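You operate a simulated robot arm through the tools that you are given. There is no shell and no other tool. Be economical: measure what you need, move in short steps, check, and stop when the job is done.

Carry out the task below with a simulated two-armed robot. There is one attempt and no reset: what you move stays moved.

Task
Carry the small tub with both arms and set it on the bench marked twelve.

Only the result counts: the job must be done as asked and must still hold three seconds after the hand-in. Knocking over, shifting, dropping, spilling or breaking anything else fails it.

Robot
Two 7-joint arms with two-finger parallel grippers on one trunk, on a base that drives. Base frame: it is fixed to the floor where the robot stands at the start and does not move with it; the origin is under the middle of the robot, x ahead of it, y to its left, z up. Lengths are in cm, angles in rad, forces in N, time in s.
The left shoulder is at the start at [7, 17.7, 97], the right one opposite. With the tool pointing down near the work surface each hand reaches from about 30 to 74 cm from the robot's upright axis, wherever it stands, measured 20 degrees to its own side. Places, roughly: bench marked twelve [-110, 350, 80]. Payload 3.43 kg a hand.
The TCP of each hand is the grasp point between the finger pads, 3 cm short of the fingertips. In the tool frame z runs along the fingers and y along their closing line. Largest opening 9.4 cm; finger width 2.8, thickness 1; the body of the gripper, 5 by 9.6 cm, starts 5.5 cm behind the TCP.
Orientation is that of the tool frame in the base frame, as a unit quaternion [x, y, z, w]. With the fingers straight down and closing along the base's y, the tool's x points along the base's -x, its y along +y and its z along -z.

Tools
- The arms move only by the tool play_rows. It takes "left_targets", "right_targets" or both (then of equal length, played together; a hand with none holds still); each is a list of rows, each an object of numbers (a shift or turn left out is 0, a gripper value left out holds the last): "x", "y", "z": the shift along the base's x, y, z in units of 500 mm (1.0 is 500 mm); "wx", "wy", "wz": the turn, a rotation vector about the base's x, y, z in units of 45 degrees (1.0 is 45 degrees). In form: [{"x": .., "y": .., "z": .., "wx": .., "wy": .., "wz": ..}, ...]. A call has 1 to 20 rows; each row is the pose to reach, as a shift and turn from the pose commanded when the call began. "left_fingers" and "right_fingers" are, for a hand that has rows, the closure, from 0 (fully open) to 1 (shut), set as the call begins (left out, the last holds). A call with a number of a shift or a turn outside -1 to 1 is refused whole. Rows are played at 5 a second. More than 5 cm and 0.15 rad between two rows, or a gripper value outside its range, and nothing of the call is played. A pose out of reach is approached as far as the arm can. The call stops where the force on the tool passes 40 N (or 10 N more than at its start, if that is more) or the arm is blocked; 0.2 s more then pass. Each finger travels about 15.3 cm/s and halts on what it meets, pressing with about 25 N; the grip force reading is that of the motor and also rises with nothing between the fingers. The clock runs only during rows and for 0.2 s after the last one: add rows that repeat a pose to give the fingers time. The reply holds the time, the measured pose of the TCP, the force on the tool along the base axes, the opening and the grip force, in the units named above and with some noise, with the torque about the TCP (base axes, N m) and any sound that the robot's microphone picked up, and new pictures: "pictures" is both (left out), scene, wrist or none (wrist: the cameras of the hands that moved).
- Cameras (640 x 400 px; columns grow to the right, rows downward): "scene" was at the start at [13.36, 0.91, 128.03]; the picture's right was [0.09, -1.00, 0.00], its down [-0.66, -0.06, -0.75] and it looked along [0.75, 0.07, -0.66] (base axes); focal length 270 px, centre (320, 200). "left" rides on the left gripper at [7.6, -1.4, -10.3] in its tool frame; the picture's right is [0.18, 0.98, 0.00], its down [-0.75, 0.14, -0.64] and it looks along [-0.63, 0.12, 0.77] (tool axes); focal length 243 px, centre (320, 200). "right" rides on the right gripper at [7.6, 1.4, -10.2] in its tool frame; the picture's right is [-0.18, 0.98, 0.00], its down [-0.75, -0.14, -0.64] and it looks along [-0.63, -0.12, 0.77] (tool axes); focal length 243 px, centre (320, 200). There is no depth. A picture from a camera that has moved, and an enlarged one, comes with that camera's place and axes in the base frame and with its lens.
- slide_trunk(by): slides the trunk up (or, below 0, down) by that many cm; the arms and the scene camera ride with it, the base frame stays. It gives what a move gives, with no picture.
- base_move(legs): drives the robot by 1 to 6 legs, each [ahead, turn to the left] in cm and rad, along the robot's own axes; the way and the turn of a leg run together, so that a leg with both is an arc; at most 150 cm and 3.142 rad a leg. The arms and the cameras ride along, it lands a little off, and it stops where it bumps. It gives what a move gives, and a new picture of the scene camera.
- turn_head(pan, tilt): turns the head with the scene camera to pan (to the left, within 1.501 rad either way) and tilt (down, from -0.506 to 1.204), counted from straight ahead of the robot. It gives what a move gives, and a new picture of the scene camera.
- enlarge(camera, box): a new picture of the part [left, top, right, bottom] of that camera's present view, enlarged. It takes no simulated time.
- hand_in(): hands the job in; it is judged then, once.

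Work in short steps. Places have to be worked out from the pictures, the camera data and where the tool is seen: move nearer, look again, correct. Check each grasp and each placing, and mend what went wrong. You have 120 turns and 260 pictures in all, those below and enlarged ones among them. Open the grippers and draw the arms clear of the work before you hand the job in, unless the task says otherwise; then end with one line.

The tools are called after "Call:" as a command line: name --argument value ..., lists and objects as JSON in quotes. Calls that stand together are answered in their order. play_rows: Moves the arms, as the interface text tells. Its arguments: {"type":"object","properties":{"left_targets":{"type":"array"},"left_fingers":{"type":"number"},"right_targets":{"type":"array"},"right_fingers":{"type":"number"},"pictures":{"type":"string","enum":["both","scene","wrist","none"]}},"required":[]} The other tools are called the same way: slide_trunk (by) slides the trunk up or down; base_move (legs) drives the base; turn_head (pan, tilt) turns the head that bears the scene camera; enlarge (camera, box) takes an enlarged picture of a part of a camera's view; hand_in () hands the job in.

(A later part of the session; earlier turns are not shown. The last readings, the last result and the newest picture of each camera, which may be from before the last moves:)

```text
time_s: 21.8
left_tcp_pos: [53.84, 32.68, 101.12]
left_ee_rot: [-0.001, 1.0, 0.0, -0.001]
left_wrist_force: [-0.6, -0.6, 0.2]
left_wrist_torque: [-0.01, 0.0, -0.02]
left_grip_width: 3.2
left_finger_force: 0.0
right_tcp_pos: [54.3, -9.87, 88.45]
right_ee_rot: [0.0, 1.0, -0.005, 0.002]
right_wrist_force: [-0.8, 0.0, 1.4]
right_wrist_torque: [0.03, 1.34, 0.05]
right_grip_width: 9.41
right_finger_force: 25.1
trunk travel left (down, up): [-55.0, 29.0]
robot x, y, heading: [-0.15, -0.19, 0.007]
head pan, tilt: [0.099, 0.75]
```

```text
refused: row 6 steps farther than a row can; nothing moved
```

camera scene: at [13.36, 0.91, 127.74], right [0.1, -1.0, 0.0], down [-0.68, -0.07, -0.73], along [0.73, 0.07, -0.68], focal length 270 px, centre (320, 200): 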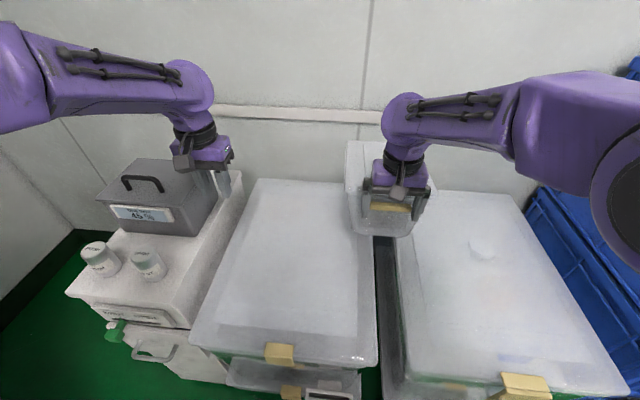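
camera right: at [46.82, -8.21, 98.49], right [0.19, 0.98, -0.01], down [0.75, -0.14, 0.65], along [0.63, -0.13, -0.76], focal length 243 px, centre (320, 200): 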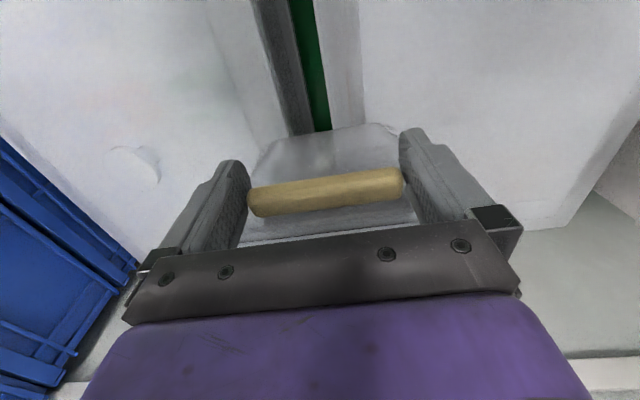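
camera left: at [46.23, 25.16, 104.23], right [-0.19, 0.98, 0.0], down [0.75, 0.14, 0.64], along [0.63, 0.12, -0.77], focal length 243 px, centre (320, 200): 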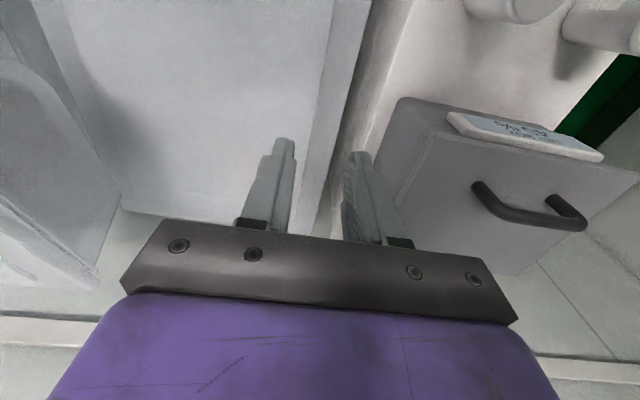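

Call:
play_rows --right_targets '[{"z": 0.02, "wz": 0.16}, {"z": 0.02, "wz": 0.32}, {"z": 0.02, "wz": 0.48}, {"z": 0.02, "wz": 0.64}, {"z": 0.02, "wz": 0.82}, {"z": 0.02, "wz": 1}]' --pictures "none"

Call:
play_rows --right_targets '[{"wz": 0.16}, {"wz": 0.32}, {"wz": 0.48}, {"wz": 0.64}, {"wz": 0.82}, {"wz": 1}, {"wz": 1, "x": -0.04, "y": 0.05}, {"wz": 1, "x": -0.08, "y": 0.1}, {"wz": 1, "x": -0.08, "y": 0.1}]' --pictures "both"

```text
time_s: 23.2
left_tcp_pos: [53.99, 32.64, 101.09]
left_ee_rot: [-0.001, 1.0, 0.0, -0.001]
left_wrist_force: [-0.2, 0.1, -0.6]
left_wrist_torque: [0.01, 0.01, 0.03]
left_grip_width: 3.2
left_finger_force: 0.0
right_tcp_pos: [54.43, -9.86, 89.24]
right_ee_rot: [-0.382, 0.924, -0.003, 0.003]
right_wrist_force: [0.0, 0.6, -9.7]
right_wrist_torque: [-0.92, 0.9, 0.0]
right_grip_width: 9.42
right_finger_force: 24.8
trunk travel left (down, up): [-55.0, 29.0]
robot x, y, heading: [0.23, -0.17, -0.001]
head pan, tilt: [0.099, 0.75]
```

```text
time_s: 25.2
left_tcp_pos: [53.87, 32.66, 101.17]
left_ee_rot: [-0.001, 1.0, 0.0, 0.001]
left_wrist_force: [0.1, 0.1, 0.3]
left_wrist_torque: [0.01, 0.0, -0.01]
left_grip_width: 3.2
left_finger_force: 0.0
right_tcp_pos: [50.35, -4.74, 89.3]
right_ee_rot: [0.708, -0.706, 0.001, -0.005]
right_wrist_force: [-0.6, 0.7, -1.5]
right_wrist_torque: [0.67, 0.47, 0.1]
right_grip_width: 9.01
right_finger_force: 24.7
trunk travel left (down, up): [-55.0, 29.0]
robot x, y, heading: [-0.29, -0.21, 0.002]
head pan, tilt: [0.099, 0.75]
camera scene: at [13.26, 0.89, 127.76], right [0.1, -1.0, 0.0], down [-0.68, -0.07, -0.73], along [0.73, 0.07, -0.68], focal length 270 px, centre (320, 200)
camera right: at [48.85, -12.33, 99.45], right [-0.98, 0.18, -0.01], down [0.13, 0.75, 0.65], along [0.12, 0.64, -0.76], focal length 243 px, centre (320, 200)
```

scene: 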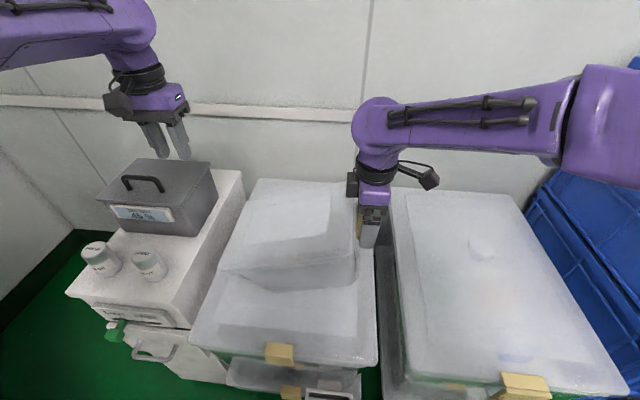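
right: 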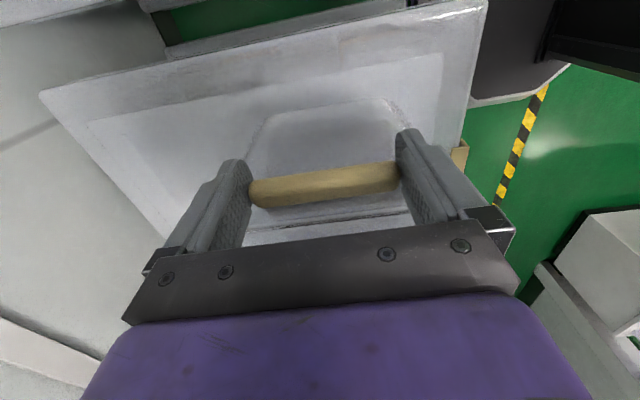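

The opening dropped to 9.0 and the torque fell: the tub's left end has sagged and probably rests on the big lid. I'll lower the right end gently.

Call:
play_rows --right_targets '[{"z": -0.03}, {"z": -0.06}, {"z": -0.09}, {"z": -0.12}, {"z": -0.14}]' --pictures "both"

```text
time_s: 26.4
left_tcp_pos: [53.87, 32.69, 101.29]
left_ee_rot: [0.0, 1.0, 0.0, 0.0]
left_wrist_force: [-0.2, -0.4, -0.3]
left_wrist_torque: [-0.01, 0.02, 0.01]
left_grip_width: 3.18
left_finger_force: 0.1
right_tcp_pos: [50.37, -5.01, 82.4]
right_ee_rot: [0.708, -0.706, 0.002, -0.004]
right_wrist_force: [0.7, -1.8, -0.9]
right_wrist_torque: [0.67, 0.61, 0.04]
right_grip_width: 8.94
right_finger_force: 25.6
trunk travel left (down, up): [-55.0, 29.0]
robot x, y, heading: [-0.25, -0.08, 0.004]
head pan, tilt: [0.099, 0.75]
camera scene: at [13.25, 0.87, 127.76], right [0.1, -1.0, 0.0], down [-0.68, -0.07, -0.73], along [0.73, 0.07, -0.68], focal length 270 px, centre (320, 200)
camera right: at [48.88, -12.53, 92.54], right [-0.98, 0.18, -0.01], down [0.14, 0.75, 0.65], along [0.13, 0.63, -0.76], focal length 243 px, centre (320, 200)
```

scene: 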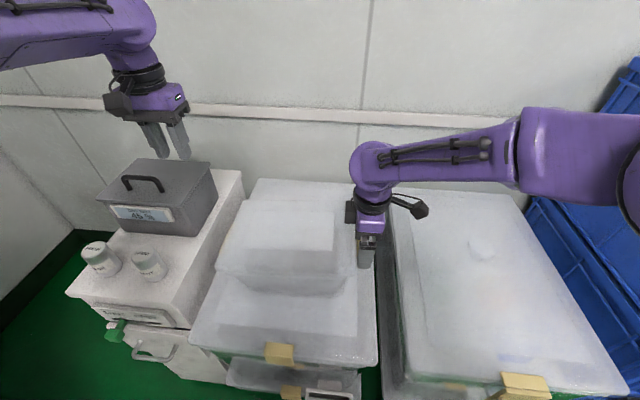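
right: 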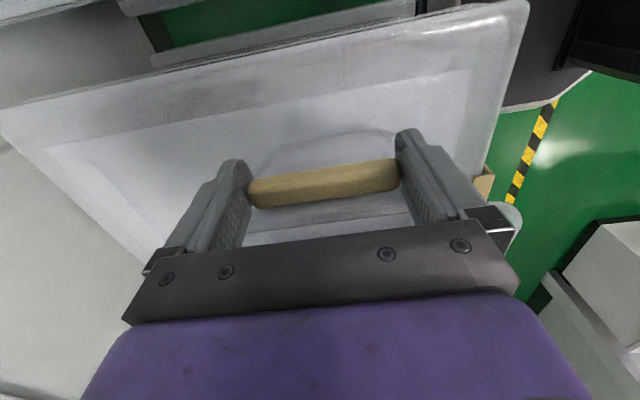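

Bar actually measures 8.9 cm now. Nearly down; lower ~2.3 cm more.

Call:
play_rows --right_targets '[{"z": -0.015}, {"z": -0.03}, {"z": -0.044}, {"z": -0.05}]' --pictures "both"

```text
time_s: 27.4
left_tcp_pos: [53.63, 32.65, 101.34]
left_ee_rot: [-0.001, 1.0, 0.0, 0.0]
left_wrist_force: [-0.3, -0.4, 0.5]
left_wrist_torque: [-0.03, 0.01, -0.01]
left_grip_width: 3.19
left_finger_force: 0.0
right_tcp_pos: [50.36, -4.97, 80.14]
right_ee_rot: [0.707, -0.707, 0.004, -0.007]
right_wrist_force: [2.0, -3.8, 24.4]
right_wrist_torque: [0.08, 0.78, 0.3]
right_grip_width: 8.97
right_finger_force: 24.8
trunk travel left (down, up): [-55.0, 29.0]
robot x, y, heading: [-0.23, -0.2, -0.001]
head pan, tilt: [0.099, 0.75]
camera scene: at [13.0, 0.89, 127.84], right [0.1, -1.0, 0.0], down [-0.68, -0.07, -0.73], along [0.73, 0.07, -0.68], focal length 270 px, centre (320, 200)
camera right: at [48.81, -12.47, 90.34], right [-0.98, 0.18, -0.01], down [0.13, 0.75, 0.65], along [0.13, 0.64, -0.76], focal length 243 px, centre (320, 200)
```

scene: 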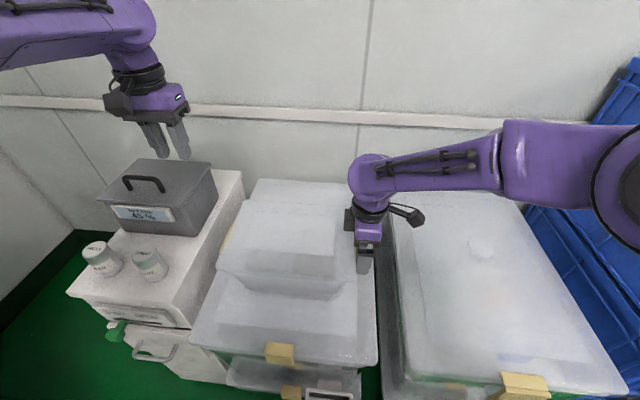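
right: 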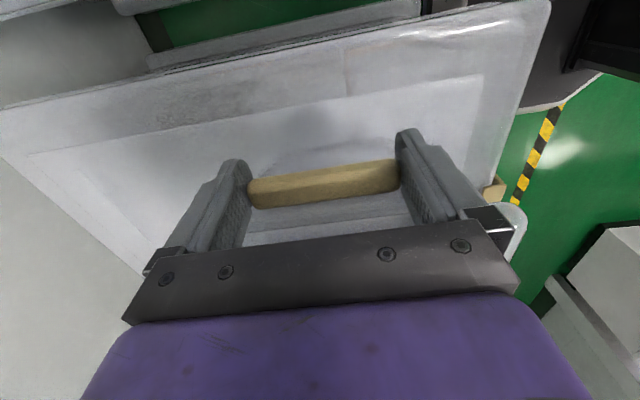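

Tub is seated and held firmly across the bar's ends (8.95 cm, within the opening). This grip carried the whole tub alone, so I'll do the same with the left: open it, yaw +90° and move above the left bar.

Call:
play_rows --left_targets '[{"x": -0.02, "wz": 0.18}, {"x": -0.04, "wz": 0.36}, {"x": -0.06, "wz": 0.54}, {"x": -0.066, "wz": 0.72}, {"x": -0.066, "wz": 0.86}, {"x": -0.066, "wz": 1.0}]' --right_targets '[{"z": 0.002}, {"z": 0.004}, {"z": 0.004}, {"z": 0.004}, {"z": 0.004}, {"z": 0.004}]' --left_fingers 0 --pictures "none"

Call:
play_rows --left_targets '[{"y": -0.03, "wz": 0.18}, {"y": -0.06, "wz": 0.36}, {"y": -0.09, "wz": 0.54}, {"y": -0.1, "wz": 0.72, "z": -0.05}, {"y": -0.1, "wz": 0.86, "z": -0.1}, {"y": -0.1, "wz": 1.0, "z": -0.18}]' --pictures "both"

```text
time_s: 28.8
left_tcp_pos: [50.52, 32.71, 101.02]
left_ee_rot: [-0.386, 0.923, -0.001, 0.0]
left_wrist_force: [0.7, 1.0, -0.3]
left_wrist_torque: [0.02, 0.02, 0.02]
left_grip_width: 9.39
left_finger_force: 0.1
right_tcp_pos: [50.37, -4.88, 80.24]
right_ee_rot: [-0.707, 0.708, -0.002, 0.006]
right_wrist_force: [9.1, -2.4, 20.8]
right_wrist_torque: [0.25, 0.3, -0.44]
right_grip_width: 9.01
right_finger_force: 25.8
trunk travel left (down, up): [-55.0, 29.0]
robot x, y, heading: [0.04, -0.1, 0.003]
head pan, tilt: [0.099, 0.75]
```

```text
time_s: 30.2
left_tcp_pos: [50.48, 27.75, 92.0]
left_ee_rot: [0.709, -0.706, 0.0, -0.001]
left_wrist_force: [0.3, 0.0, 0.5]
left_wrist_torque: [-0.01, 0.03, 0.01]
left_grip_width: 9.42
left_finger_force: 0.1
right_tcp_pos: [50.32, -4.9, 80.16]
right_ee_rot: [0.707, -0.707, 0.002, -0.006]
right_wrist_force: [7.7, -1.7, 21.4]
right_wrist_torque: [0.31, 1.06, -0.17]
right_grip_width: 8.98
right_finger_force: 25.5
trunk travel left (down, up): [-55.0, 29.0]
robot x, y, heading: [0.27, 0.44, -0.004]
head pan, tilt: [0.099, 0.75]
camera scene: at [13.1, 0.92, 127.78], right [0.1, -1.0, 0.0], down [-0.68, -0.07, -0.73], along [0.73, 0.07, -0.68], focal length 270 px, centre (320, 200)
camera left: at [51.93, 20.22, 102.21], right [-0.98, -0.19, 0.0], down [-0.15, 0.75, 0.64], along [-0.12, 0.63, -0.77], focal length 243 px, centre (320, 200)
```

scene: 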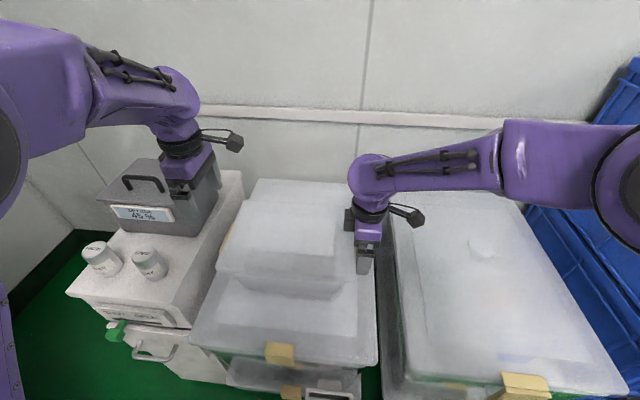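
left: 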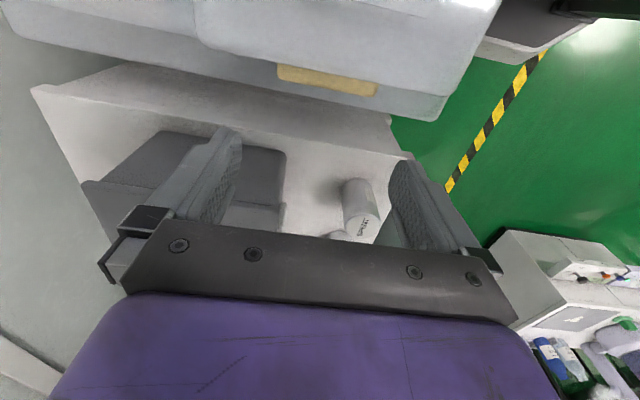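

I'll enlarge to refine the left bar's position.

Call:
enlarge --camera "left" --box '[240, 40, 420, 140]'

Call:
enlarge --camera "scene" --box '[190, 170, 390, 300]'

```text
3.56 times, centred on (330, 90) of left
camera zoom: at [51.93, 20.22, 102.21], right [-0.98, -0.19, 0.0], down [-0.15, 0.75, 0.64], along [-0.12, 0.63, -0.77], focal length 863 px, centre (284, 591)
```

zoom: 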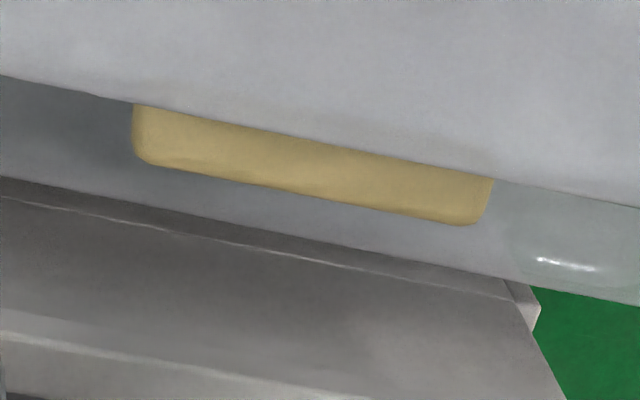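

```text
3.08 times, centred on (290, 235) of scene
camera zoom: at [13.1, 0.92, 127.78], right [0.1, -1.0, 0.0], down [-0.68, -0.07, -0.73], along [0.73, 0.07, -0.68], focal length 830 px, centre (412, 92)
```

zoom: 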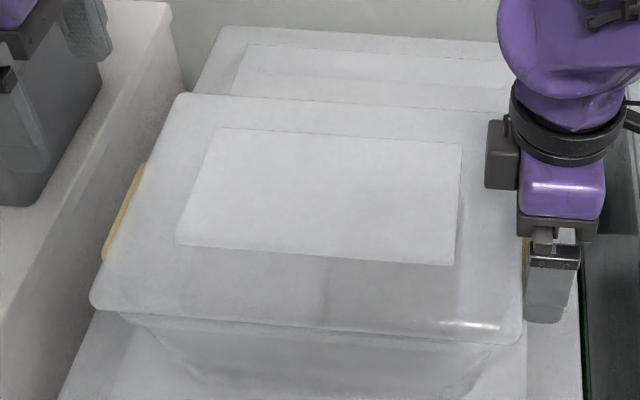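

Left bar centre ≈(50.2, 25.9, 78.5), lid edge y≈24.5. I'll align to (50.2, 26.4) and descend to just above the bar.

Call:
play_rows --left_targets '[{"x": -0.006, "y": -0.027}, {"x": -0.006, "y": -0.027, "z": -0.06}, {"x": -0.006, "y": -0.027, "z": -0.12}, {"x": -0.006, "y": -0.027, "z": -0.17}, {"x": -0.006, "y": -0.027, "z": -0.19}, {"x": -0.006, "y": -0.027, "z": -0.19}]' --pictures "both"

Call:
enlarge --camera "scene" --box '[150, 150, 310, 270]'

```text
time_s: 31.6
left_tcp_pos: [50.08, 26.28, 82.64]
left_ee_rot: [0.708, -0.706, 0.0, 0.0]
left_wrist_force: [-0.2, 0.4, -0.1]
left_wrist_torque: [-0.01, 0.01, 0.01]
left_grip_width: 9.4
left_finger_force: 0.1
right_tcp_pos: [50.16, -4.9, 80.17]
right_ee_rot: [-0.707, 0.707, -0.003, 0.004]
right_wrist_force: [3.0, -2.4, 17.9]
right_wrist_torque: [0.29, 0.88, -0.19]
right_grip_width: 9.01
right_finger_force: 24.7
trunk travel left (down, up): [-55.0, 29.0]
robot x, y, heading: [0.13, -0.05, -0.001]
head pan, tilt: [0.099, 0.75]
camera scene: at [13.06, 0.91, 127.78], right [0.1, -1.0, 0.0], down [-0.68, -0.07, -0.73], along [0.73, 0.07, -0.68], focal length 270 px, centre (320, 200)
camera left: at [51.52, 18.7, 92.78], right [-0.98, -0.19, 0.0], down [-0.14, 0.75, 0.64], along [-0.12, 0.63, -0.77], focal length 243 px, centre (320, 200)
```

scene: 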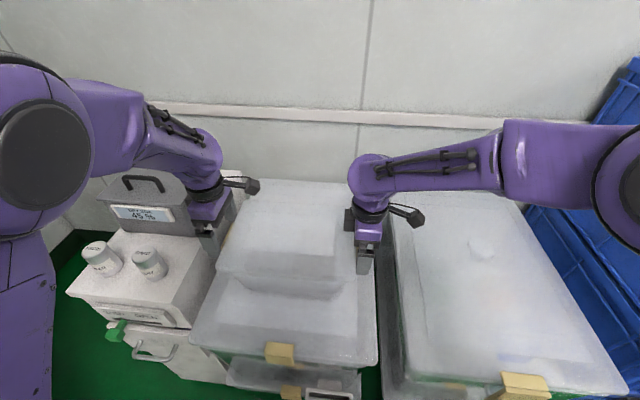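
left: 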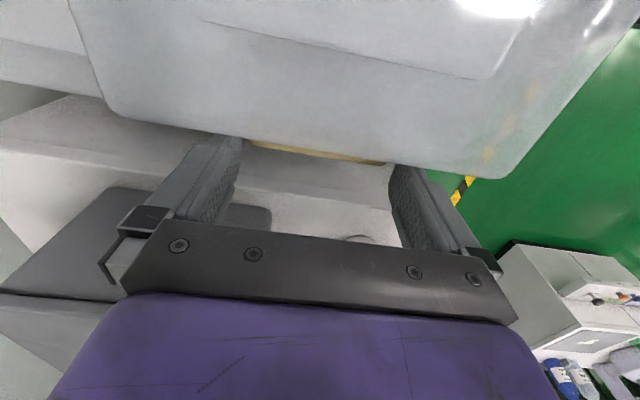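

```text
3.33 times, centred on (230, 210) of scene
camera zoom: at [13.06, 0.91, 127.78], right [0.1, -1.0, 0.0], down [-0.68, -0.07, -0.73], along [0.73, 0.07, -0.68], focal length 899 px, centre (620, 167)
```

zoom: 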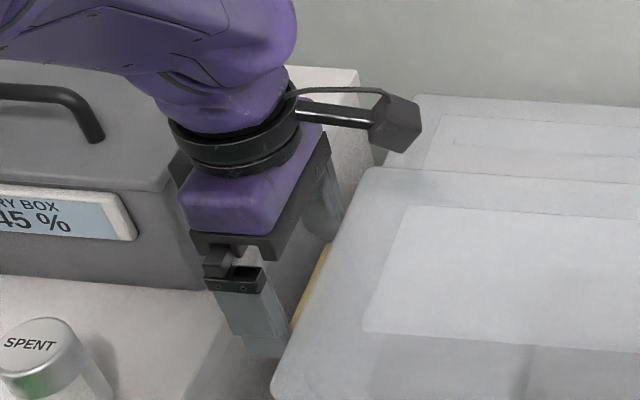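

Call:
enlarge --camera "left" --box '[210, 110, 430, 210]'

```text
2.91 times, centred on (320, 160) of left
camera zoom: at [51.52, 18.7, 92.78], right [-0.98, -0.19, 0.0], down [-0.14, 0.75, 0.64], along [-0.12, 0.63, -0.77], focal length 706 px, centre (320, 316)
```

zoom: 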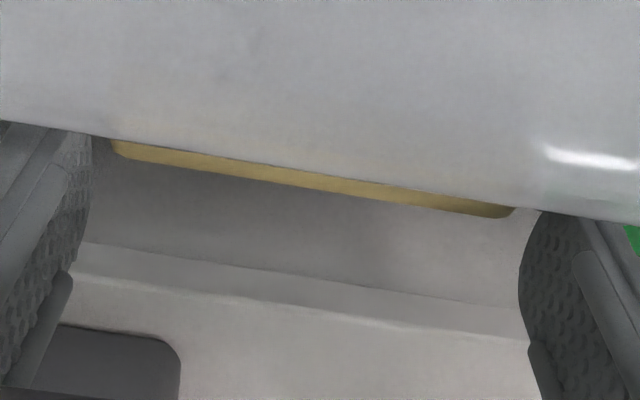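

The bar is centred between the left pads with ~0.3 cm each side. I'll descend onto it.

Call:
play_rows --left_targets '[{"x": -0.001, "z": -0.014}, {"x": -0.001, "z": -0.028}, {"x": -0.001, "z": -0.042}, {"x": -0.001, "z": -0.056}, {"x": -0.001, "z": -0.07}, {"x": -0.001, "z": -0.07}]' --pictures "wrist"

```text
time_s: 32.8
left_tcp_pos: [50.26, 26.26, 79.86]
left_ee_rot: [0.707, -0.707, 0.005, -0.006]
left_wrist_force: [-5.2, -2.1, 13.6]
left_wrist_torque: [0.01, 0.02, 0.02]
left_grip_width: 9.41
left_finger_force: 0.0
right_tcp_pos: [50.03, -4.95, 80.14]
right_ee_rot: [-0.707, 0.708, -0.001, 0.007]
right_wrist_force: [-1.0, -1.9, 10.2]
right_wrist_torque: [0.15, 1.14, -0.2]
right_grip_width: 9.01
right_finger_force: 25.1
trunk travel left (down, up): [-55.0, 29.0]
robot x, y, heading: [0.06, -0.0, 0.001]
head pan, tilt: [0.099, 0.75]
stopped in row 5 (left hand): the force on the tool passed its limit (the readings are from after the stop); the commanded pose is now the measured one
camera left: at [51.49, 18.73, 90.08], right [-0.98, -0.18, -0.01], down [-0.15, 0.75, 0.64], along [-0.11, 0.63, -0.77], focal length 243 px, centre (320, 200)
```

left: 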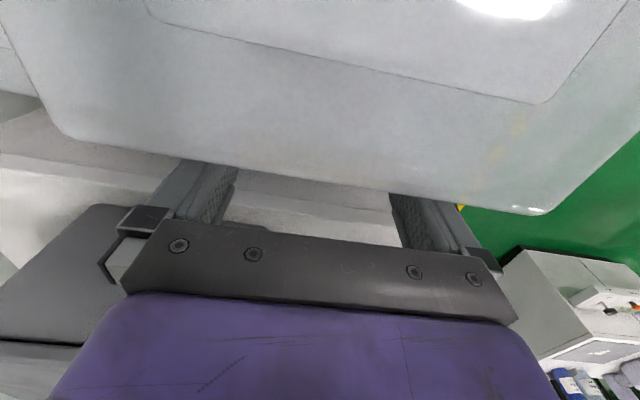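

Left stopped at the same height the right did. I'll close the left fingers here.

Call:
play_rows --left_targets '[{}, {}, {}]' --left_fingers 1 --pictures "scene"

Call:
enlarge --camera "scene" --box '[170, 170, 300, 270]'

```text
time_s: 33.6
left_tcp_pos: [50.28, 26.41, 79.86]
left_ee_rot: [-0.707, 0.707, -0.003, 0.005]
left_wrist_force: [-3.4, -0.6, 19.4]
left_wrist_torque: [-0.45, -0.05, -0.48]
left_grip_width: 9.39
left_finger_force: 25.2
right_tcp_pos: [50.12, -4.96, 80.22]
right_ee_rot: [-0.706, 0.708, -0.002, 0.007]
right_wrist_force: [1.6, -1.7, 14.2]
right_wrist_torque: [0.14, 1.14, -0.18]
right_grip_width: 8.95
right_finger_force: 24.6
trunk travel left (down, up): [-55.0, 29.0]
robot x, y, heading: [0.06, 0.0, -0.004]
head pan, tilt: [0.099, 0.75]
camera scene: at [12.8, 0.76, 127.83], right [0.1, -0.99, 0.0], down [-0.68, -0.07, -0.73], along [0.73, 0.07, -0.68], focal length 270 px, centre (320, 200)
```

scene: 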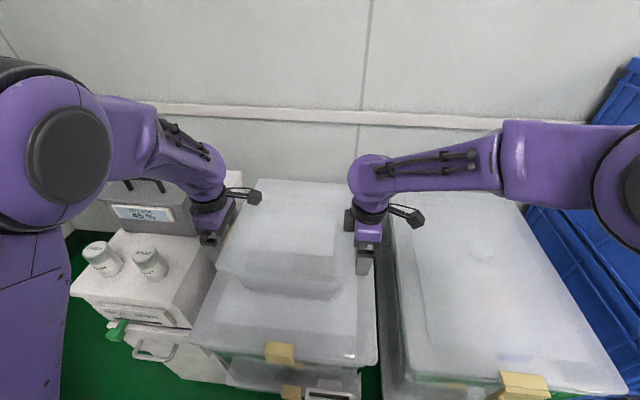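

```text
4.00 times, centred on (235, 220) of scene
camera zoom: at [12.8, 0.76, 127.83], right [0.1, -0.99, 0.0], down [-0.68, -0.07, -0.73], along [0.73, 0.07, -0.68], focal length 1079 px, centre (660, 120)
```

zoom: 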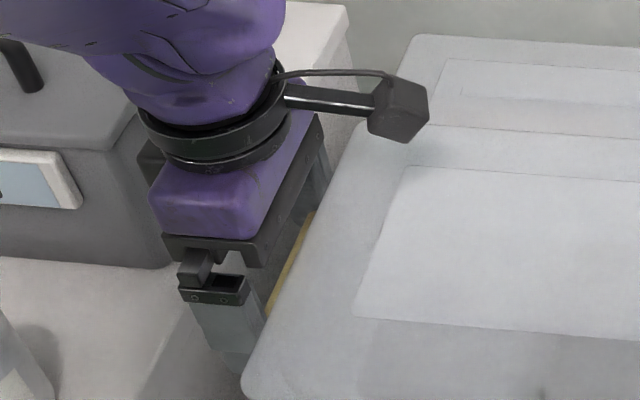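

Opening stayed 9.39 with motor force, so only one finger is touching (fingers are coupled) – reaction −x suggests the hand sits slightly too far +x. I'll nudge the left hand −x a little and watch the width.

Call:
play_rows --left_targets '[{"z": 0.004}, {"x": -0.003, "z": 0.006}, {"x": -0.006, "z": 0.006}, {"x": -0.006, "z": 0.006}]' --pictures "none"

```text
time_s: 34.6
left_tcp_pos: [50.03, 26.47, 80.02]
left_ee_rot: [0.708, -0.706, 0.004, -0.006]
left_wrist_force: [11.7, 2.4, 7.7]
left_wrist_torque: [0.06, 0.85, 0.73]
left_grip_width: 9.08
left_finger_force: 25.3
right_tcp_pos: [50.01, -4.86, 80.11]
right_ee_rot: [0.707, -0.707, 0.002, -0.005]
right_wrist_force: [-5.4, -3.2, 32.7]
right_wrist_torque: [0.11, 1.52, 1.42]
right_grip_width: 9.0
right_finger_force: 24.8
trunk travel left (down, up): [-55.0, 29.0]
robot x, y, heading: [0.02, -0.16, 0.003]
head pan, tilt: [0.099, 0.75]
```

Left now closed to 9.08 — seated on both ends. I'll lift both hands together gently by 2 cm and check.

Call:
play_rows --left_targets '[{"z": 0.01}, {"z": 0.02}, {"z": 0.03}, {"z": 0.04}, {"z": 0.04}]' --right_targets '[{"z": 0.01}, {"z": 0.02}, {"z": 0.03}, {"z": 0.04}, {"z": 0.04}]' --pictures "both"

```text
time_s: 35.8
left_tcp_pos: [50.14, 26.39, 81.93]
left_ee_rot: [0.708, -0.706, 0.002, -0.003]
left_wrist_force: [0.4, 2.1, 0.6]
left_wrist_torque: [-0.45, -0.35, 0.11]
left_grip_width: 8.98
left_finger_force: 25.3
right_tcp_pos: [50.2, -5.05, 81.9]
right_ee_rot: [-0.707, 0.708, -0.002, 0.003]
right_wrist_force: [-1.1, -2.2, -8.8]
right_wrist_torque: [-0.7, 0.34, 0.27]
right_grip_width: 9.0
right_finger_force: 24.4
trunk travel left (down, up): [-55.0, 29.0]
robot x, y, heading: [0.03, -0.35, 0.002]
head pan, tilt: [0.099, 0.75]
camera scene: at [13.34, 0.95, 127.74], right [0.1, -0.99, 0.0], down [-0.68, -0.07, -0.73], along [0.73, 0.07, -0.68], focal length 270 px, centre (320, 200)
camera right: at [48.82, -12.47, 91.98], right [-0.98, 0.19, 0.0], down [0.14, 0.75, 0.64], along [0.12, 0.63, -0.76], focal length 243 px, centre (320, 200)
camera left: at [51.5, 18.9, 92.09], right [-0.98, -0.18, -0.01], down [-0.15, 0.75, 0.64], along [-0.11, 0.63, -0.77], focal length 243 px, centre (320, 200)
```

scene: 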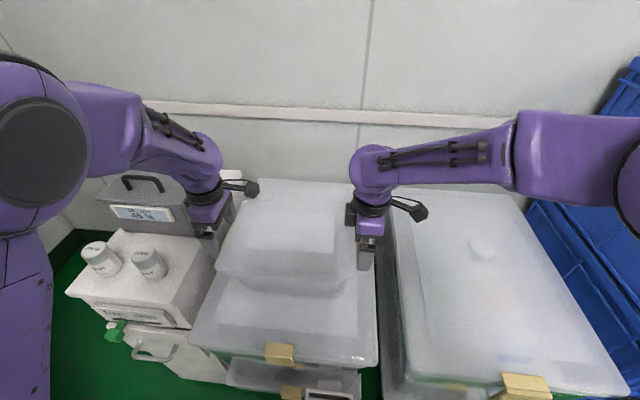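
right: 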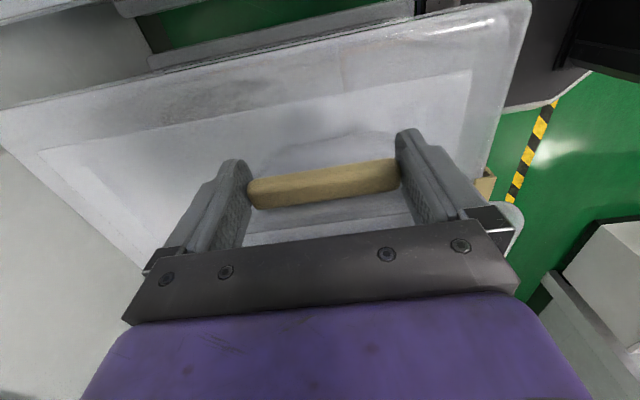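
left: 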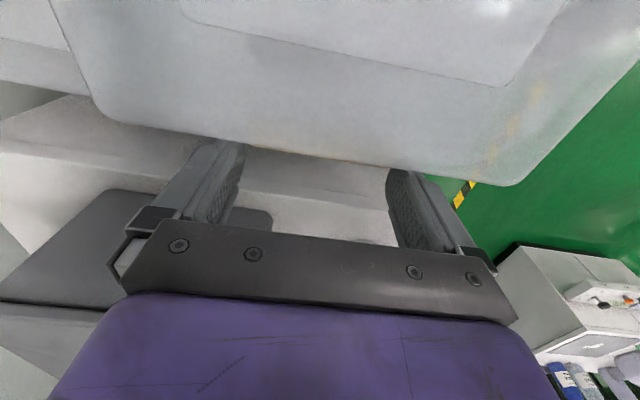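

Both hands hold at 9.0 cm and the tub rises level. I'll raise with the trunk so that both arms move together.

Call:
slide_trunk --by 14

Call:
turn_head --pan 0.0 --tilt 0.75

```text
time_s: 37.5
left_tcp_pos: [50.19, 26.51, 95.76]
left_ee_rot: [-0.707, 0.707, -0.002, 0.003]
left_wrist_force: [4.1, 8.2, -2.0]
left_wrist_torque: [-0.15, -0.36, 0.64]
left_grip_width: 8.98
left_finger_force: 24.9
right_tcp_pos: [50.31, -4.94, 95.76]
right_ee_rot: [-0.707, 0.708, 0.0, 0.003]
right_wrist_force: [-3.8, -8.6, -7.0]
right_wrist_torque: [-0.54, 0.34, 0.77]
right_grip_width: 8.99
right_finger_force: 24.8
trunk travel left (down, up): [-69.0, 15.0]
robot x, y, heading: [-0.22, 0.01, 0.002]
head pan, tilt: [0.099, 0.75]
```

```text
time_s: 38.1
left_tcp_pos: [50.19, 26.46, 95.84]
left_ee_rot: [0.707, -0.707, 0.003, -0.005]
left_wrist_force: [5.2, 8.6, -3.4]
left_wrist_torque: [0.12, -0.48, 0.61]
left_grip_width: 8.95
left_finger_force: 25.3
right_tcp_pos: [50.23, -4.92, 95.85]
right_ee_rot: [-0.707, 0.708, -0.001, 0.002]
right_wrist_force: [-3.8, -8.5, -5.3]
right_wrist_torque: [-0.48, 0.46, 0.8]
right_grip_width: 8.98
right_finger_force: 24.9
trunk travel left (down, up): [-69.0, 15.0]
robot x, y, heading: [0.02, 0.35, 0.001]
head pan, tilt: [0.0, 0.75]
camera scene: at [13.4, 0.14, 141.74], right [0.0, -1.0, 0.0], down [-0.68, 0.0, -0.73], along [0.73, 0.0, -0.68], focal length 270 px, centre (320, 200)
```

scene: 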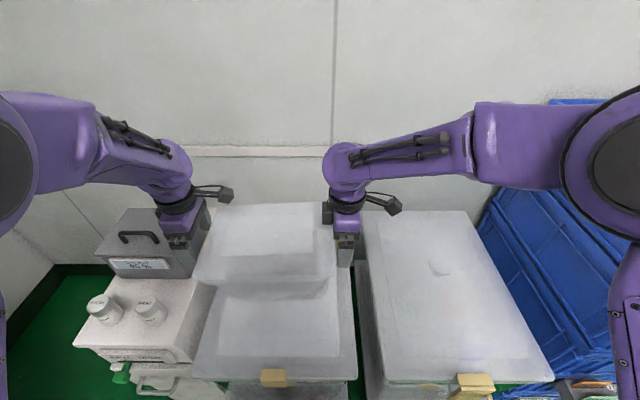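

Tub is up and firmly held (forces sum to its ~9 N weight). Before driving I'll look left-back and right-back.

Call:
turn_head --pan 1.5 --tilt 0.55

Call:
turn_head --pan -1.5 --tilt 0.55

```text
time_s: 39.8
left_tcp_pos: [50.25, 26.56, 95.84]
left_ee_rot: [-0.707, 0.708, -0.003, 0.004]
left_wrist_force: [3.0, 10.2, -4.3]
left_wrist_torque: [0.3, -0.22, 0.48]
left_grip_width: 9.0
left_finger_force: 25.1
right_tcp_pos: [50.23, -4.91, 95.89]
right_ee_rot: [-0.707, 0.708, 0.0, 0.003]
right_wrist_force: [-3.1, -10.2, -4.9]
right_wrist_torque: [-0.29, 0.23, 0.52]
right_grip_width: 8.98
right_finger_force: 25.1
trunk travel left (down, up): [-69.0, 15.0]
robot x, y, heading: [-0.16, 0.08, 0.0]
head pan, tilt: [1.499, 0.55]
camera scene: at [5.75, 9.09, 143.49], right [1.0, -0.07, 0.0], down [-0.04, -0.52, -0.85], along [0.06, 0.85, -0.52], focal length 270 px, centre (320, 200)
```

scene: 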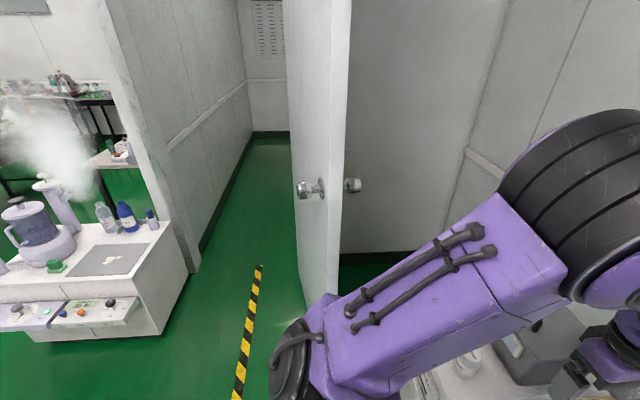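

```text
time_s: 42.4
left_tcp_pos: [50.2, 26.64, 95.92]
left_ee_rot: [0.707, -0.707, 0.002, -0.003]
left_wrist_force: [0.2, 9.5, -4.9]
left_wrist_torque: [0.38, -0.06, 0.07]
left_grip_width: 9.0
left_finger_force: 25.5
right_tcp_pos: [50.32, -4.84, 95.91]
right_ee_rot: [-0.706, 0.708, -0.001, 0.003]
right_wrist_force: [-0.1, -10.1, -4.3]
right_wrist_torque: [-0.2, 0.05, 0.1]
right_grip_width: 8.98
right_finger_force: 24.7
trunk travel left (down, up): [-69.0, 15.0]
robot x, y, heading: [-0.04, 0.18, 0.0]
head pan, tilt: [-1.499, 0.55]
camera scene: at [5.75, -8.83, 143.5], right [-1.0, -0.07, 0.0], down [-0.04, 0.52, -0.85], along [0.06, -0.85, -0.52], focal length 270 px, centre (320, 200)
```

scene: 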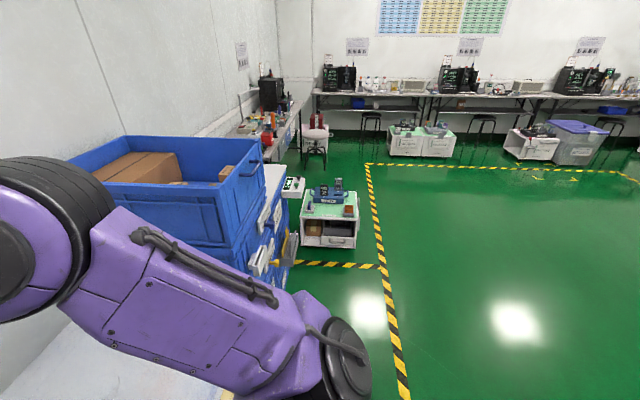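

The way left: corridor at x≈−78…8, with a wall and a low bench at x<−78; bench twelve seems to lie behind that wall. I'll back off 45 cm and turn left to survey.

Call:
base_move --legs '[[-45, 0]]'

Call:
turn_head --pan 1.5 --tilt 0.3

```text
time_s: 45.1
left_tcp_pos: [4.91, 26.61, 95.87]
left_ee_rot: [0.709, -0.705, 0.002, -0.005]
left_wrist_force: [-0.4, 8.1, -6.0]
left_wrist_torque: [0.44, 0.03, -0.11]
left_grip_width: 8.96
left_finger_force: 24.9
right_tcp_pos: [5.22, -4.83, 95.95]
right_ee_rot: [0.708, -0.706, 0.001, -0.003]
right_wrist_force: [0.3, -9.5, -3.5]
right_wrist_torque: [-0.14, -0.02, 0.07]
right_grip_width: 8.95
right_finger_force: 24.8
trunk travel left (down, up): [-69.0, 15.0]
robot x, y, heading: [-45.25, -0.18, 0.004]
head pan, tilt: [-1.499, 0.55]
camera scene: at [-39.32, -8.89, 143.49], right [-1.0, -0.08, 0.0], down [-0.04, 0.52, -0.85], along [0.06, -0.85, -0.52], focal length 270 px, centre (320, 200)
```

scene: 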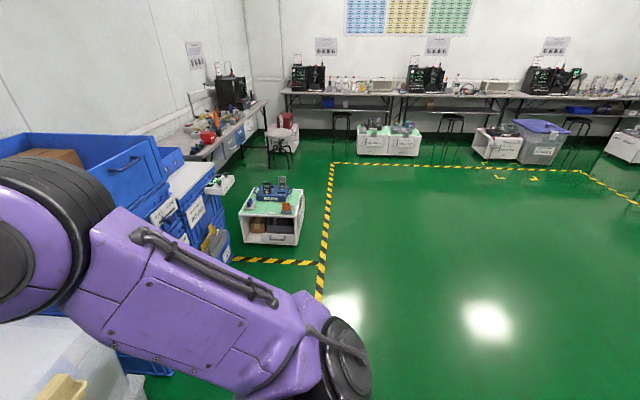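

```text
time_s: 47.7
left_tcp_pos: [4.92, 26.62, 95.8]
left_ee_rot: [0.708, -0.706, 0.003, -0.005]
left_wrist_force: [0.2, 0.1, -4.9]
left_wrist_torque: [0.04, -0.01, 0.02]
left_grip_width: 9.01
left_finger_force: 25.0
right_tcp_pos: [5.19, -4.83, 95.81]
right_ee_rot: [0.708, -0.706, 0.0, -0.004]
right_wrist_force: [-0.4, 0.8, -4.6]
right_wrist_torque: [-0.01, 0.0, 0.21]
right_grip_width: 8.99
right_finger_force: 25.0
trunk travel left (down, up): [-69.0, 15.0]
robot x, y, heading: [-45.3, -0.03, 0.005]
head pan, tilt: [1.499, 0.3]
camera scene: at [-39.4, 9.39, 145.79], right [1.0, -0.07, 0.0], down [-0.02, -0.3, -0.96], along [0.06, 0.95, -0.3], focal length 270 px, centre (320, 200)
```

scene: 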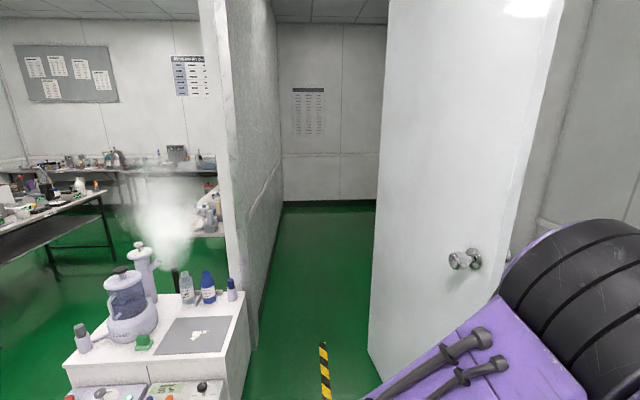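

Bench twelve's location is behind the corridor wall, in the room past the low humidifier bench. I'll turn left 90° here (clear within ~65 cm) and look further.

Call:
base_move --legs '[[0, 1.2]]'

Call:
turn_head --pan 0.9 --tilt 0.35

```text
time_s: 51.1
left_tcp_pos: [-51.92, 56.27, 95.89]
left_ee_rot: [0.983, -0.182, 0.0, -0.005]
left_wrist_force: [1.2, 0.7, -3.4]
left_wrist_torque: [-0.14, -0.09, 0.13]
left_grip_width: 8.99
left_finger_force: 24.9
right_tcp_pos: [-22.62, 45.16, 95.77]
right_ee_rot: [0.983, -0.183, -0.002, -0.004]
right_wrist_force: [-0.6, -1.6, -5.9]
right_wrist_torque: [0.04, -0.17, 0.19]
right_grip_width: 8.96
right_finger_force: 25.1
trunk travel left (down, up): [-69.0, 15.0]
robot x, y, heading: [-45.12, -0.31, 1.198]
head pan, tilt: [1.499, 0.3]
camera scene: at [-51.83, 8.79, 145.79], right [0.42, 0.91, 0.0], down [0.27, -0.13, -0.96], along [-0.87, 0.4, -0.3], focal length 270 px, centre (320, 200)
```

scene: 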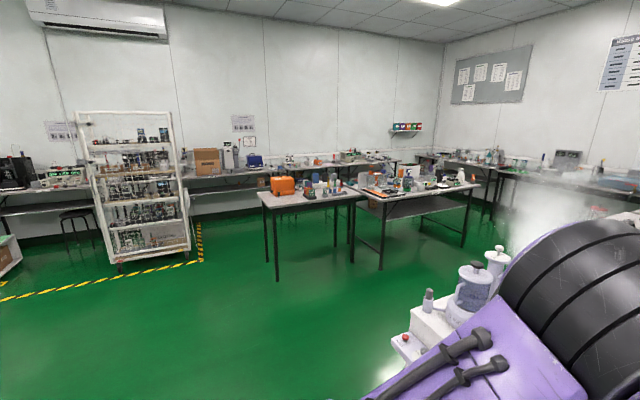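

```text
time_s: 52.1
left_tcp_pos: [-51.91, 56.25, 95.88]
left_ee_rot: [0.983, -0.183, 0.0, -0.004]
left_wrist_force: [2.0, 0.3, -4.7]
left_wrist_torque: [0.01, 0.09, 0.05]
left_grip_width: 8.98
left_finger_force: 25.8
right_tcp_pos: [-22.58, 45.06, 95.96]
right_ee_rot: [0.983, -0.183, -0.001, -0.003]
right_wrist_force: [-1.3, -0.4, -3.9]
right_wrist_torque: [0.02, 0.02, 0.12]
right_grip_width: 8.97
right_finger_force: 25.5
trunk travel left (down, up): [-69.0, 15.0]
robot x, y, heading: [-44.91, -0.05, 1.203]
head pan, tilt: [0.901, 0.351]
camera scene: at [-48.12, 12.84, 145.31], right [0.86, 0.51, 0.0], down [0.18, -0.3, -0.94], along [-0.48, 0.81, -0.34], focal length 270 px, centre (320, 200)
```

scene: 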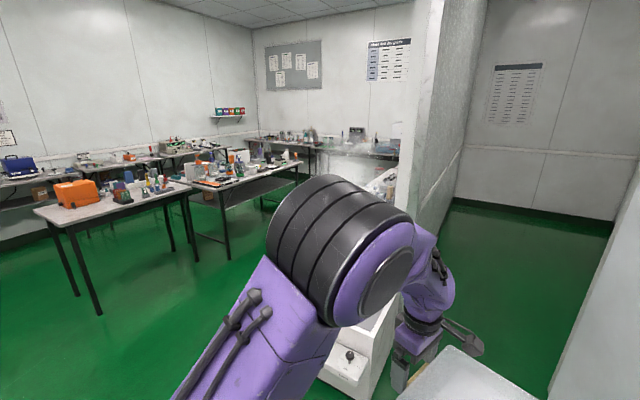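

Bench twelve is the right-hand end of the back-wall bench (around x −110, y 350), reached by the aisle between the low bench (left edge x≈−150) and the middle table (right edge x≈−232). I'll raise the tub a bit more for clearance and drive toward the aisle mouth.

Call:
slide_trunk --by 10

Call:
base_move --legs '[[0, 1.67], [100, 0]]'

Call:
turn_head --pan -1.0 --tilt 0.45

```text
time_s: 53.4
left_tcp_pos: [-52.01, 56.33, 105.71]
left_ee_rot: [0.983, -0.182, 0.0, -0.005]
left_wrist_force: [0.9, 0.6, -4.3]
left_wrist_torque: [0.05, 0.14, 0.06]
left_grip_width: 8.96
left_finger_force: 25.0
right_tcp_pos: [-22.48, 45.12, 105.85]
right_ee_rot: [0.983, -0.183, -0.002, -0.003]
right_wrist_force: [-1.5, -1.4, -4.6]
right_wrist_torque: [-0.08, 0.01, 0.17]
right_grip_width: 8.98
right_finger_force: 24.9
trunk travel left (down, up): [-79.0, 5.0]
robot x, y, heading: [-44.87, -0.07, 1.208]
head pan, tilt: [0.901, 0.351]
```

```text
time_s: 62.5
left_tcp_pos: [-195.87, 18.5, 105.96]
left_ee_rot: [0.805, 0.593, -0.003, -0.003]
left_wrist_force: [-0.8, 0.9, -4.3]
left_wrist_torque: [-0.03, 0.11, 0.13]
left_grip_width: 8.98
left_finger_force: 25.1
right_tcp_pos: [-186.62, 48.57, 105.92]
right_ee_rot: [0.806, 0.592, -0.003, -0.002]
right_wrist_force: [1.5, -0.6, -4.3]
right_wrist_torque: [-0.01, -0.09, 0.28]
right_grip_width: 8.98
right_finger_force: 25.1
trunk travel left (down, up): [-79.0, 5.0]
robot x, y, heading: [-140.18, 29.18, 2.845]
head pan, tilt: [0.901, 0.351]
camera scene: at [-152.67, 25.37, 155.32], right [-0.57, 0.82, 0.0], down [0.28, 0.19, -0.94], along [-0.77, -0.53, -0.34], focal length 270 px, centre (320, 200)
```

scene: 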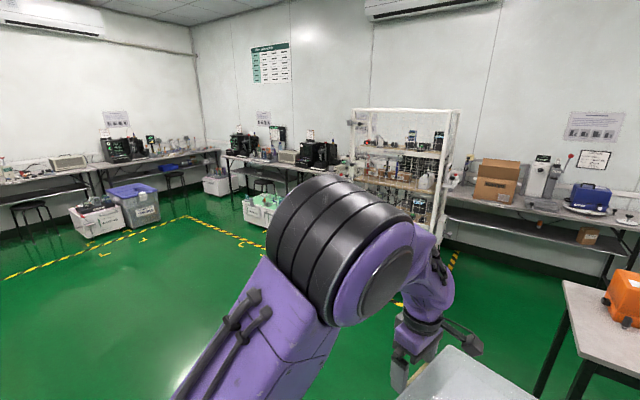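

```text
time_s: 64.4
left_tcp_pos: [-195.79, 18.46, 105.69]
left_ee_rot: [0.805, 0.594, -0.003, -0.003]
left_wrist_force: [-1.3, 0.8, -4.9]
left_wrist_torque: [-0.13, -0.02, 0.11]
left_grip_width: 8.98
left_finger_force: 25.4
right_tcp_pos: [-186.67, 48.6, 105.8]
right_ee_rot: [0.805, 0.593, -0.003, -0.001]
right_wrist_force: [-0.4, -0.8, -3.9]
right_wrist_torque: [0.07, 0.08, 0.1]
right_grip_width: 8.97
right_finger_force: 25.5
trunk travel left (down, up): [-79.0, 5.0]
robot x, y, heading: [-140.25, 28.89, 2.842]
head pan, tilt: [-1.0, 0.45]
camera scene: at [-147.53, 39.51, 154.4], right [0.96, 0.27, 0.0], down [0.12, -0.42, -0.9], along [-0.24, 0.87, -0.44], focal length 270 px, centre (320, 200)
```

scene: 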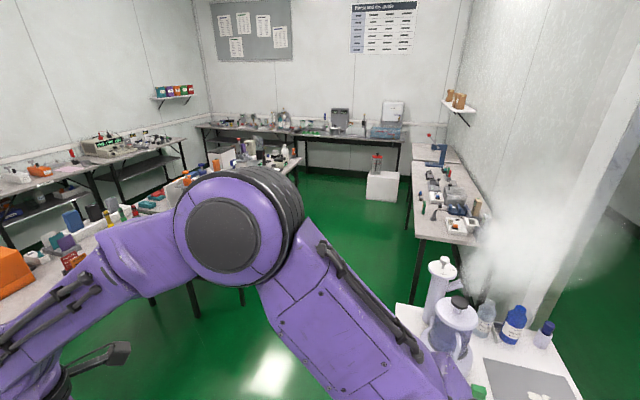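

Call:
enlarge --camera "scene" --box '[360, 80, 520, 260]'

Call:
enlarge --camera "scene" --box '[200, 0, 440, 180]'

```text
2.22 times, centred on (440, 170) of scene
camera zoom: at [-147.53, 39.51, 154.4], right [0.96, 0.27, 0.0], down [0.12, -0.42, -0.9], along [-0.24, 0.87, -0.44], focal length 599 px, centre (53, 267)
```

zoom: 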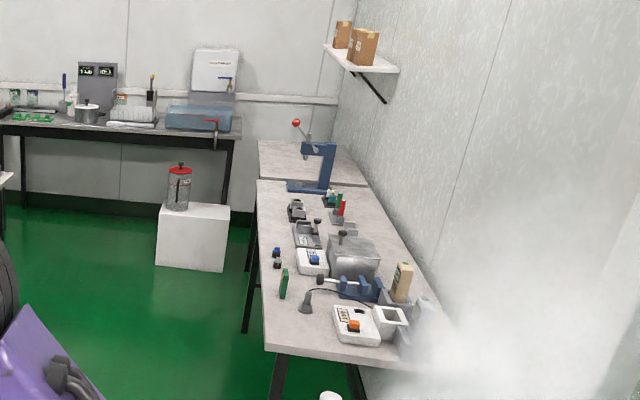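

```text
2.22 times, centred on (320, 90) of scene
camera zoom: at [-147.53, 39.51, 154.4], right [0.96, 0.27, 0.0], down [0.12, -0.42, -0.9], along [-0.24, 0.87, -0.44], focal length 599 px, centre (320, 444)
```

zoom: 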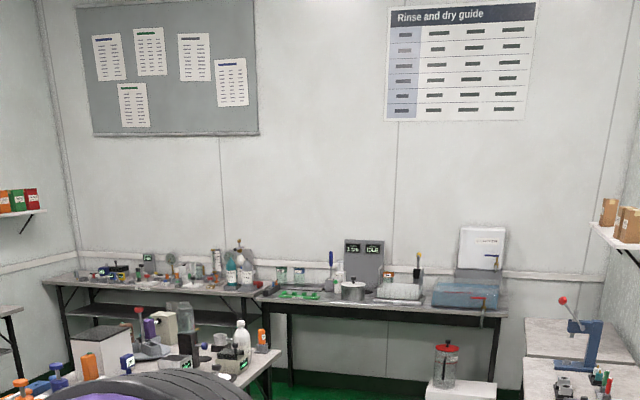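

The right side bench has two sections against the wall (x≈−131…−95): a near one full of items, and an emptier far one at y≈285–357, which matches bench twelve. I'll drive into the aisle and look closer.

Call:
base_move --legs '[[52, 0], [0, -1.27], [90, 0]]'

Call:
turn_head --pan -0.4 --tilt 0.5

```text
time_s: 74.9
left_tcp_pos: [-215.43, 183.85, 105.86]
left_ee_rot: [1.0, -0.006, -0.001, -0.005]
left_wrist_force: [-0.8, 1.0, -4.1]
left_wrist_torque: [0.06, 0.01, 0.08]
left_grip_width: 8.98
left_finger_force: 25.3
right_tcp_pos: [-183.98, 183.5, 105.79]
right_ee_rot: [1.0, -0.007, -0.001, -0.003]
right_wrist_force: [-0.1, -1.3, -5.1]
right_wrist_torque: [-0.07, 0.02, 0.24]
right_grip_width: 8.99
right_finger_force: 25.4
trunk travel left (down, up): [-79.0, 5.0]
robot x, y, heading: [-189.5, 133.47, 1.557]
head pan, tilt: [-1.0, 0.45]
camera scene: at [-181.72, 143.43, 154.4], right [0.53, -0.85, 0.0], down [-0.37, -0.23, -0.9], along [0.76, 0.48, -0.44], focal length 270 px, centre (320, 200)
```

scene: 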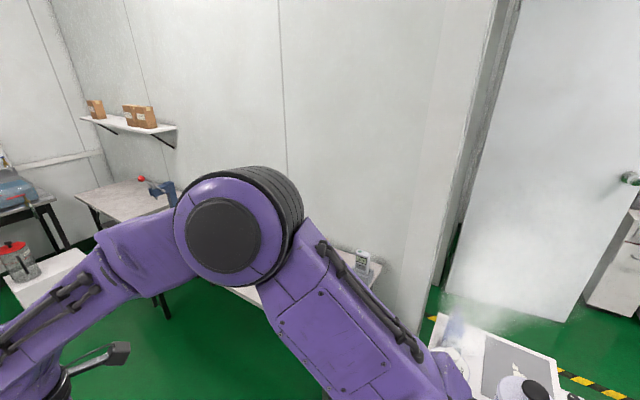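

```text
time_s: 75.9
left_tcp_pos: [-215.38, 183.87, 105.77]
left_ee_rot: [1.0, -0.006, -0.001, -0.004]
left_wrist_force: [0.3, 1.2, -4.6]
left_wrist_torque: [0.0, 0.1, 0.1]
left_grip_width: 9.0
left_finger_force: 25.2
right_tcp_pos: [-183.9, 183.63, 105.79]
right_ee_rot: [1.0, -0.008, -0.002, -0.002]
right_wrist_force: [-0.9, -1.6, -3.6]
right_wrist_torque: [0.01, 0.12, 0.13]
right_grip_width: 8.97
right_finger_force: 24.3
trunk travel left (down, up): [-79.0, 5.0]
robot x, y, heading: [-189.33, 133.55, 1.56]
head pan, tilt: [-0.4, 0.499]
camera scene: at [-185.86, 146.94, 153.95], right [0.92, -0.4, 0.0], down [-0.19, -0.44, -0.88], along [0.35, 0.8, -0.48], focal length 270 px, centre (320, 200)
```

scene: 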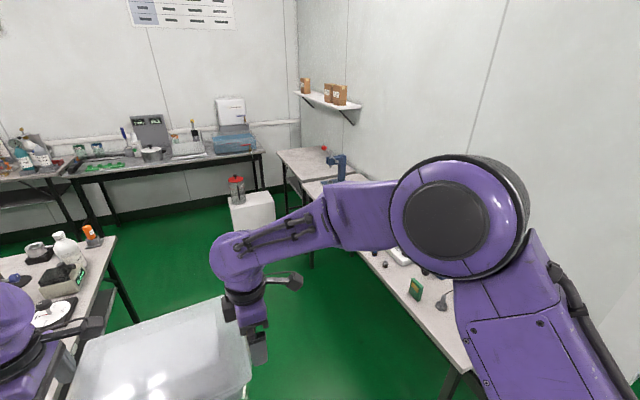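

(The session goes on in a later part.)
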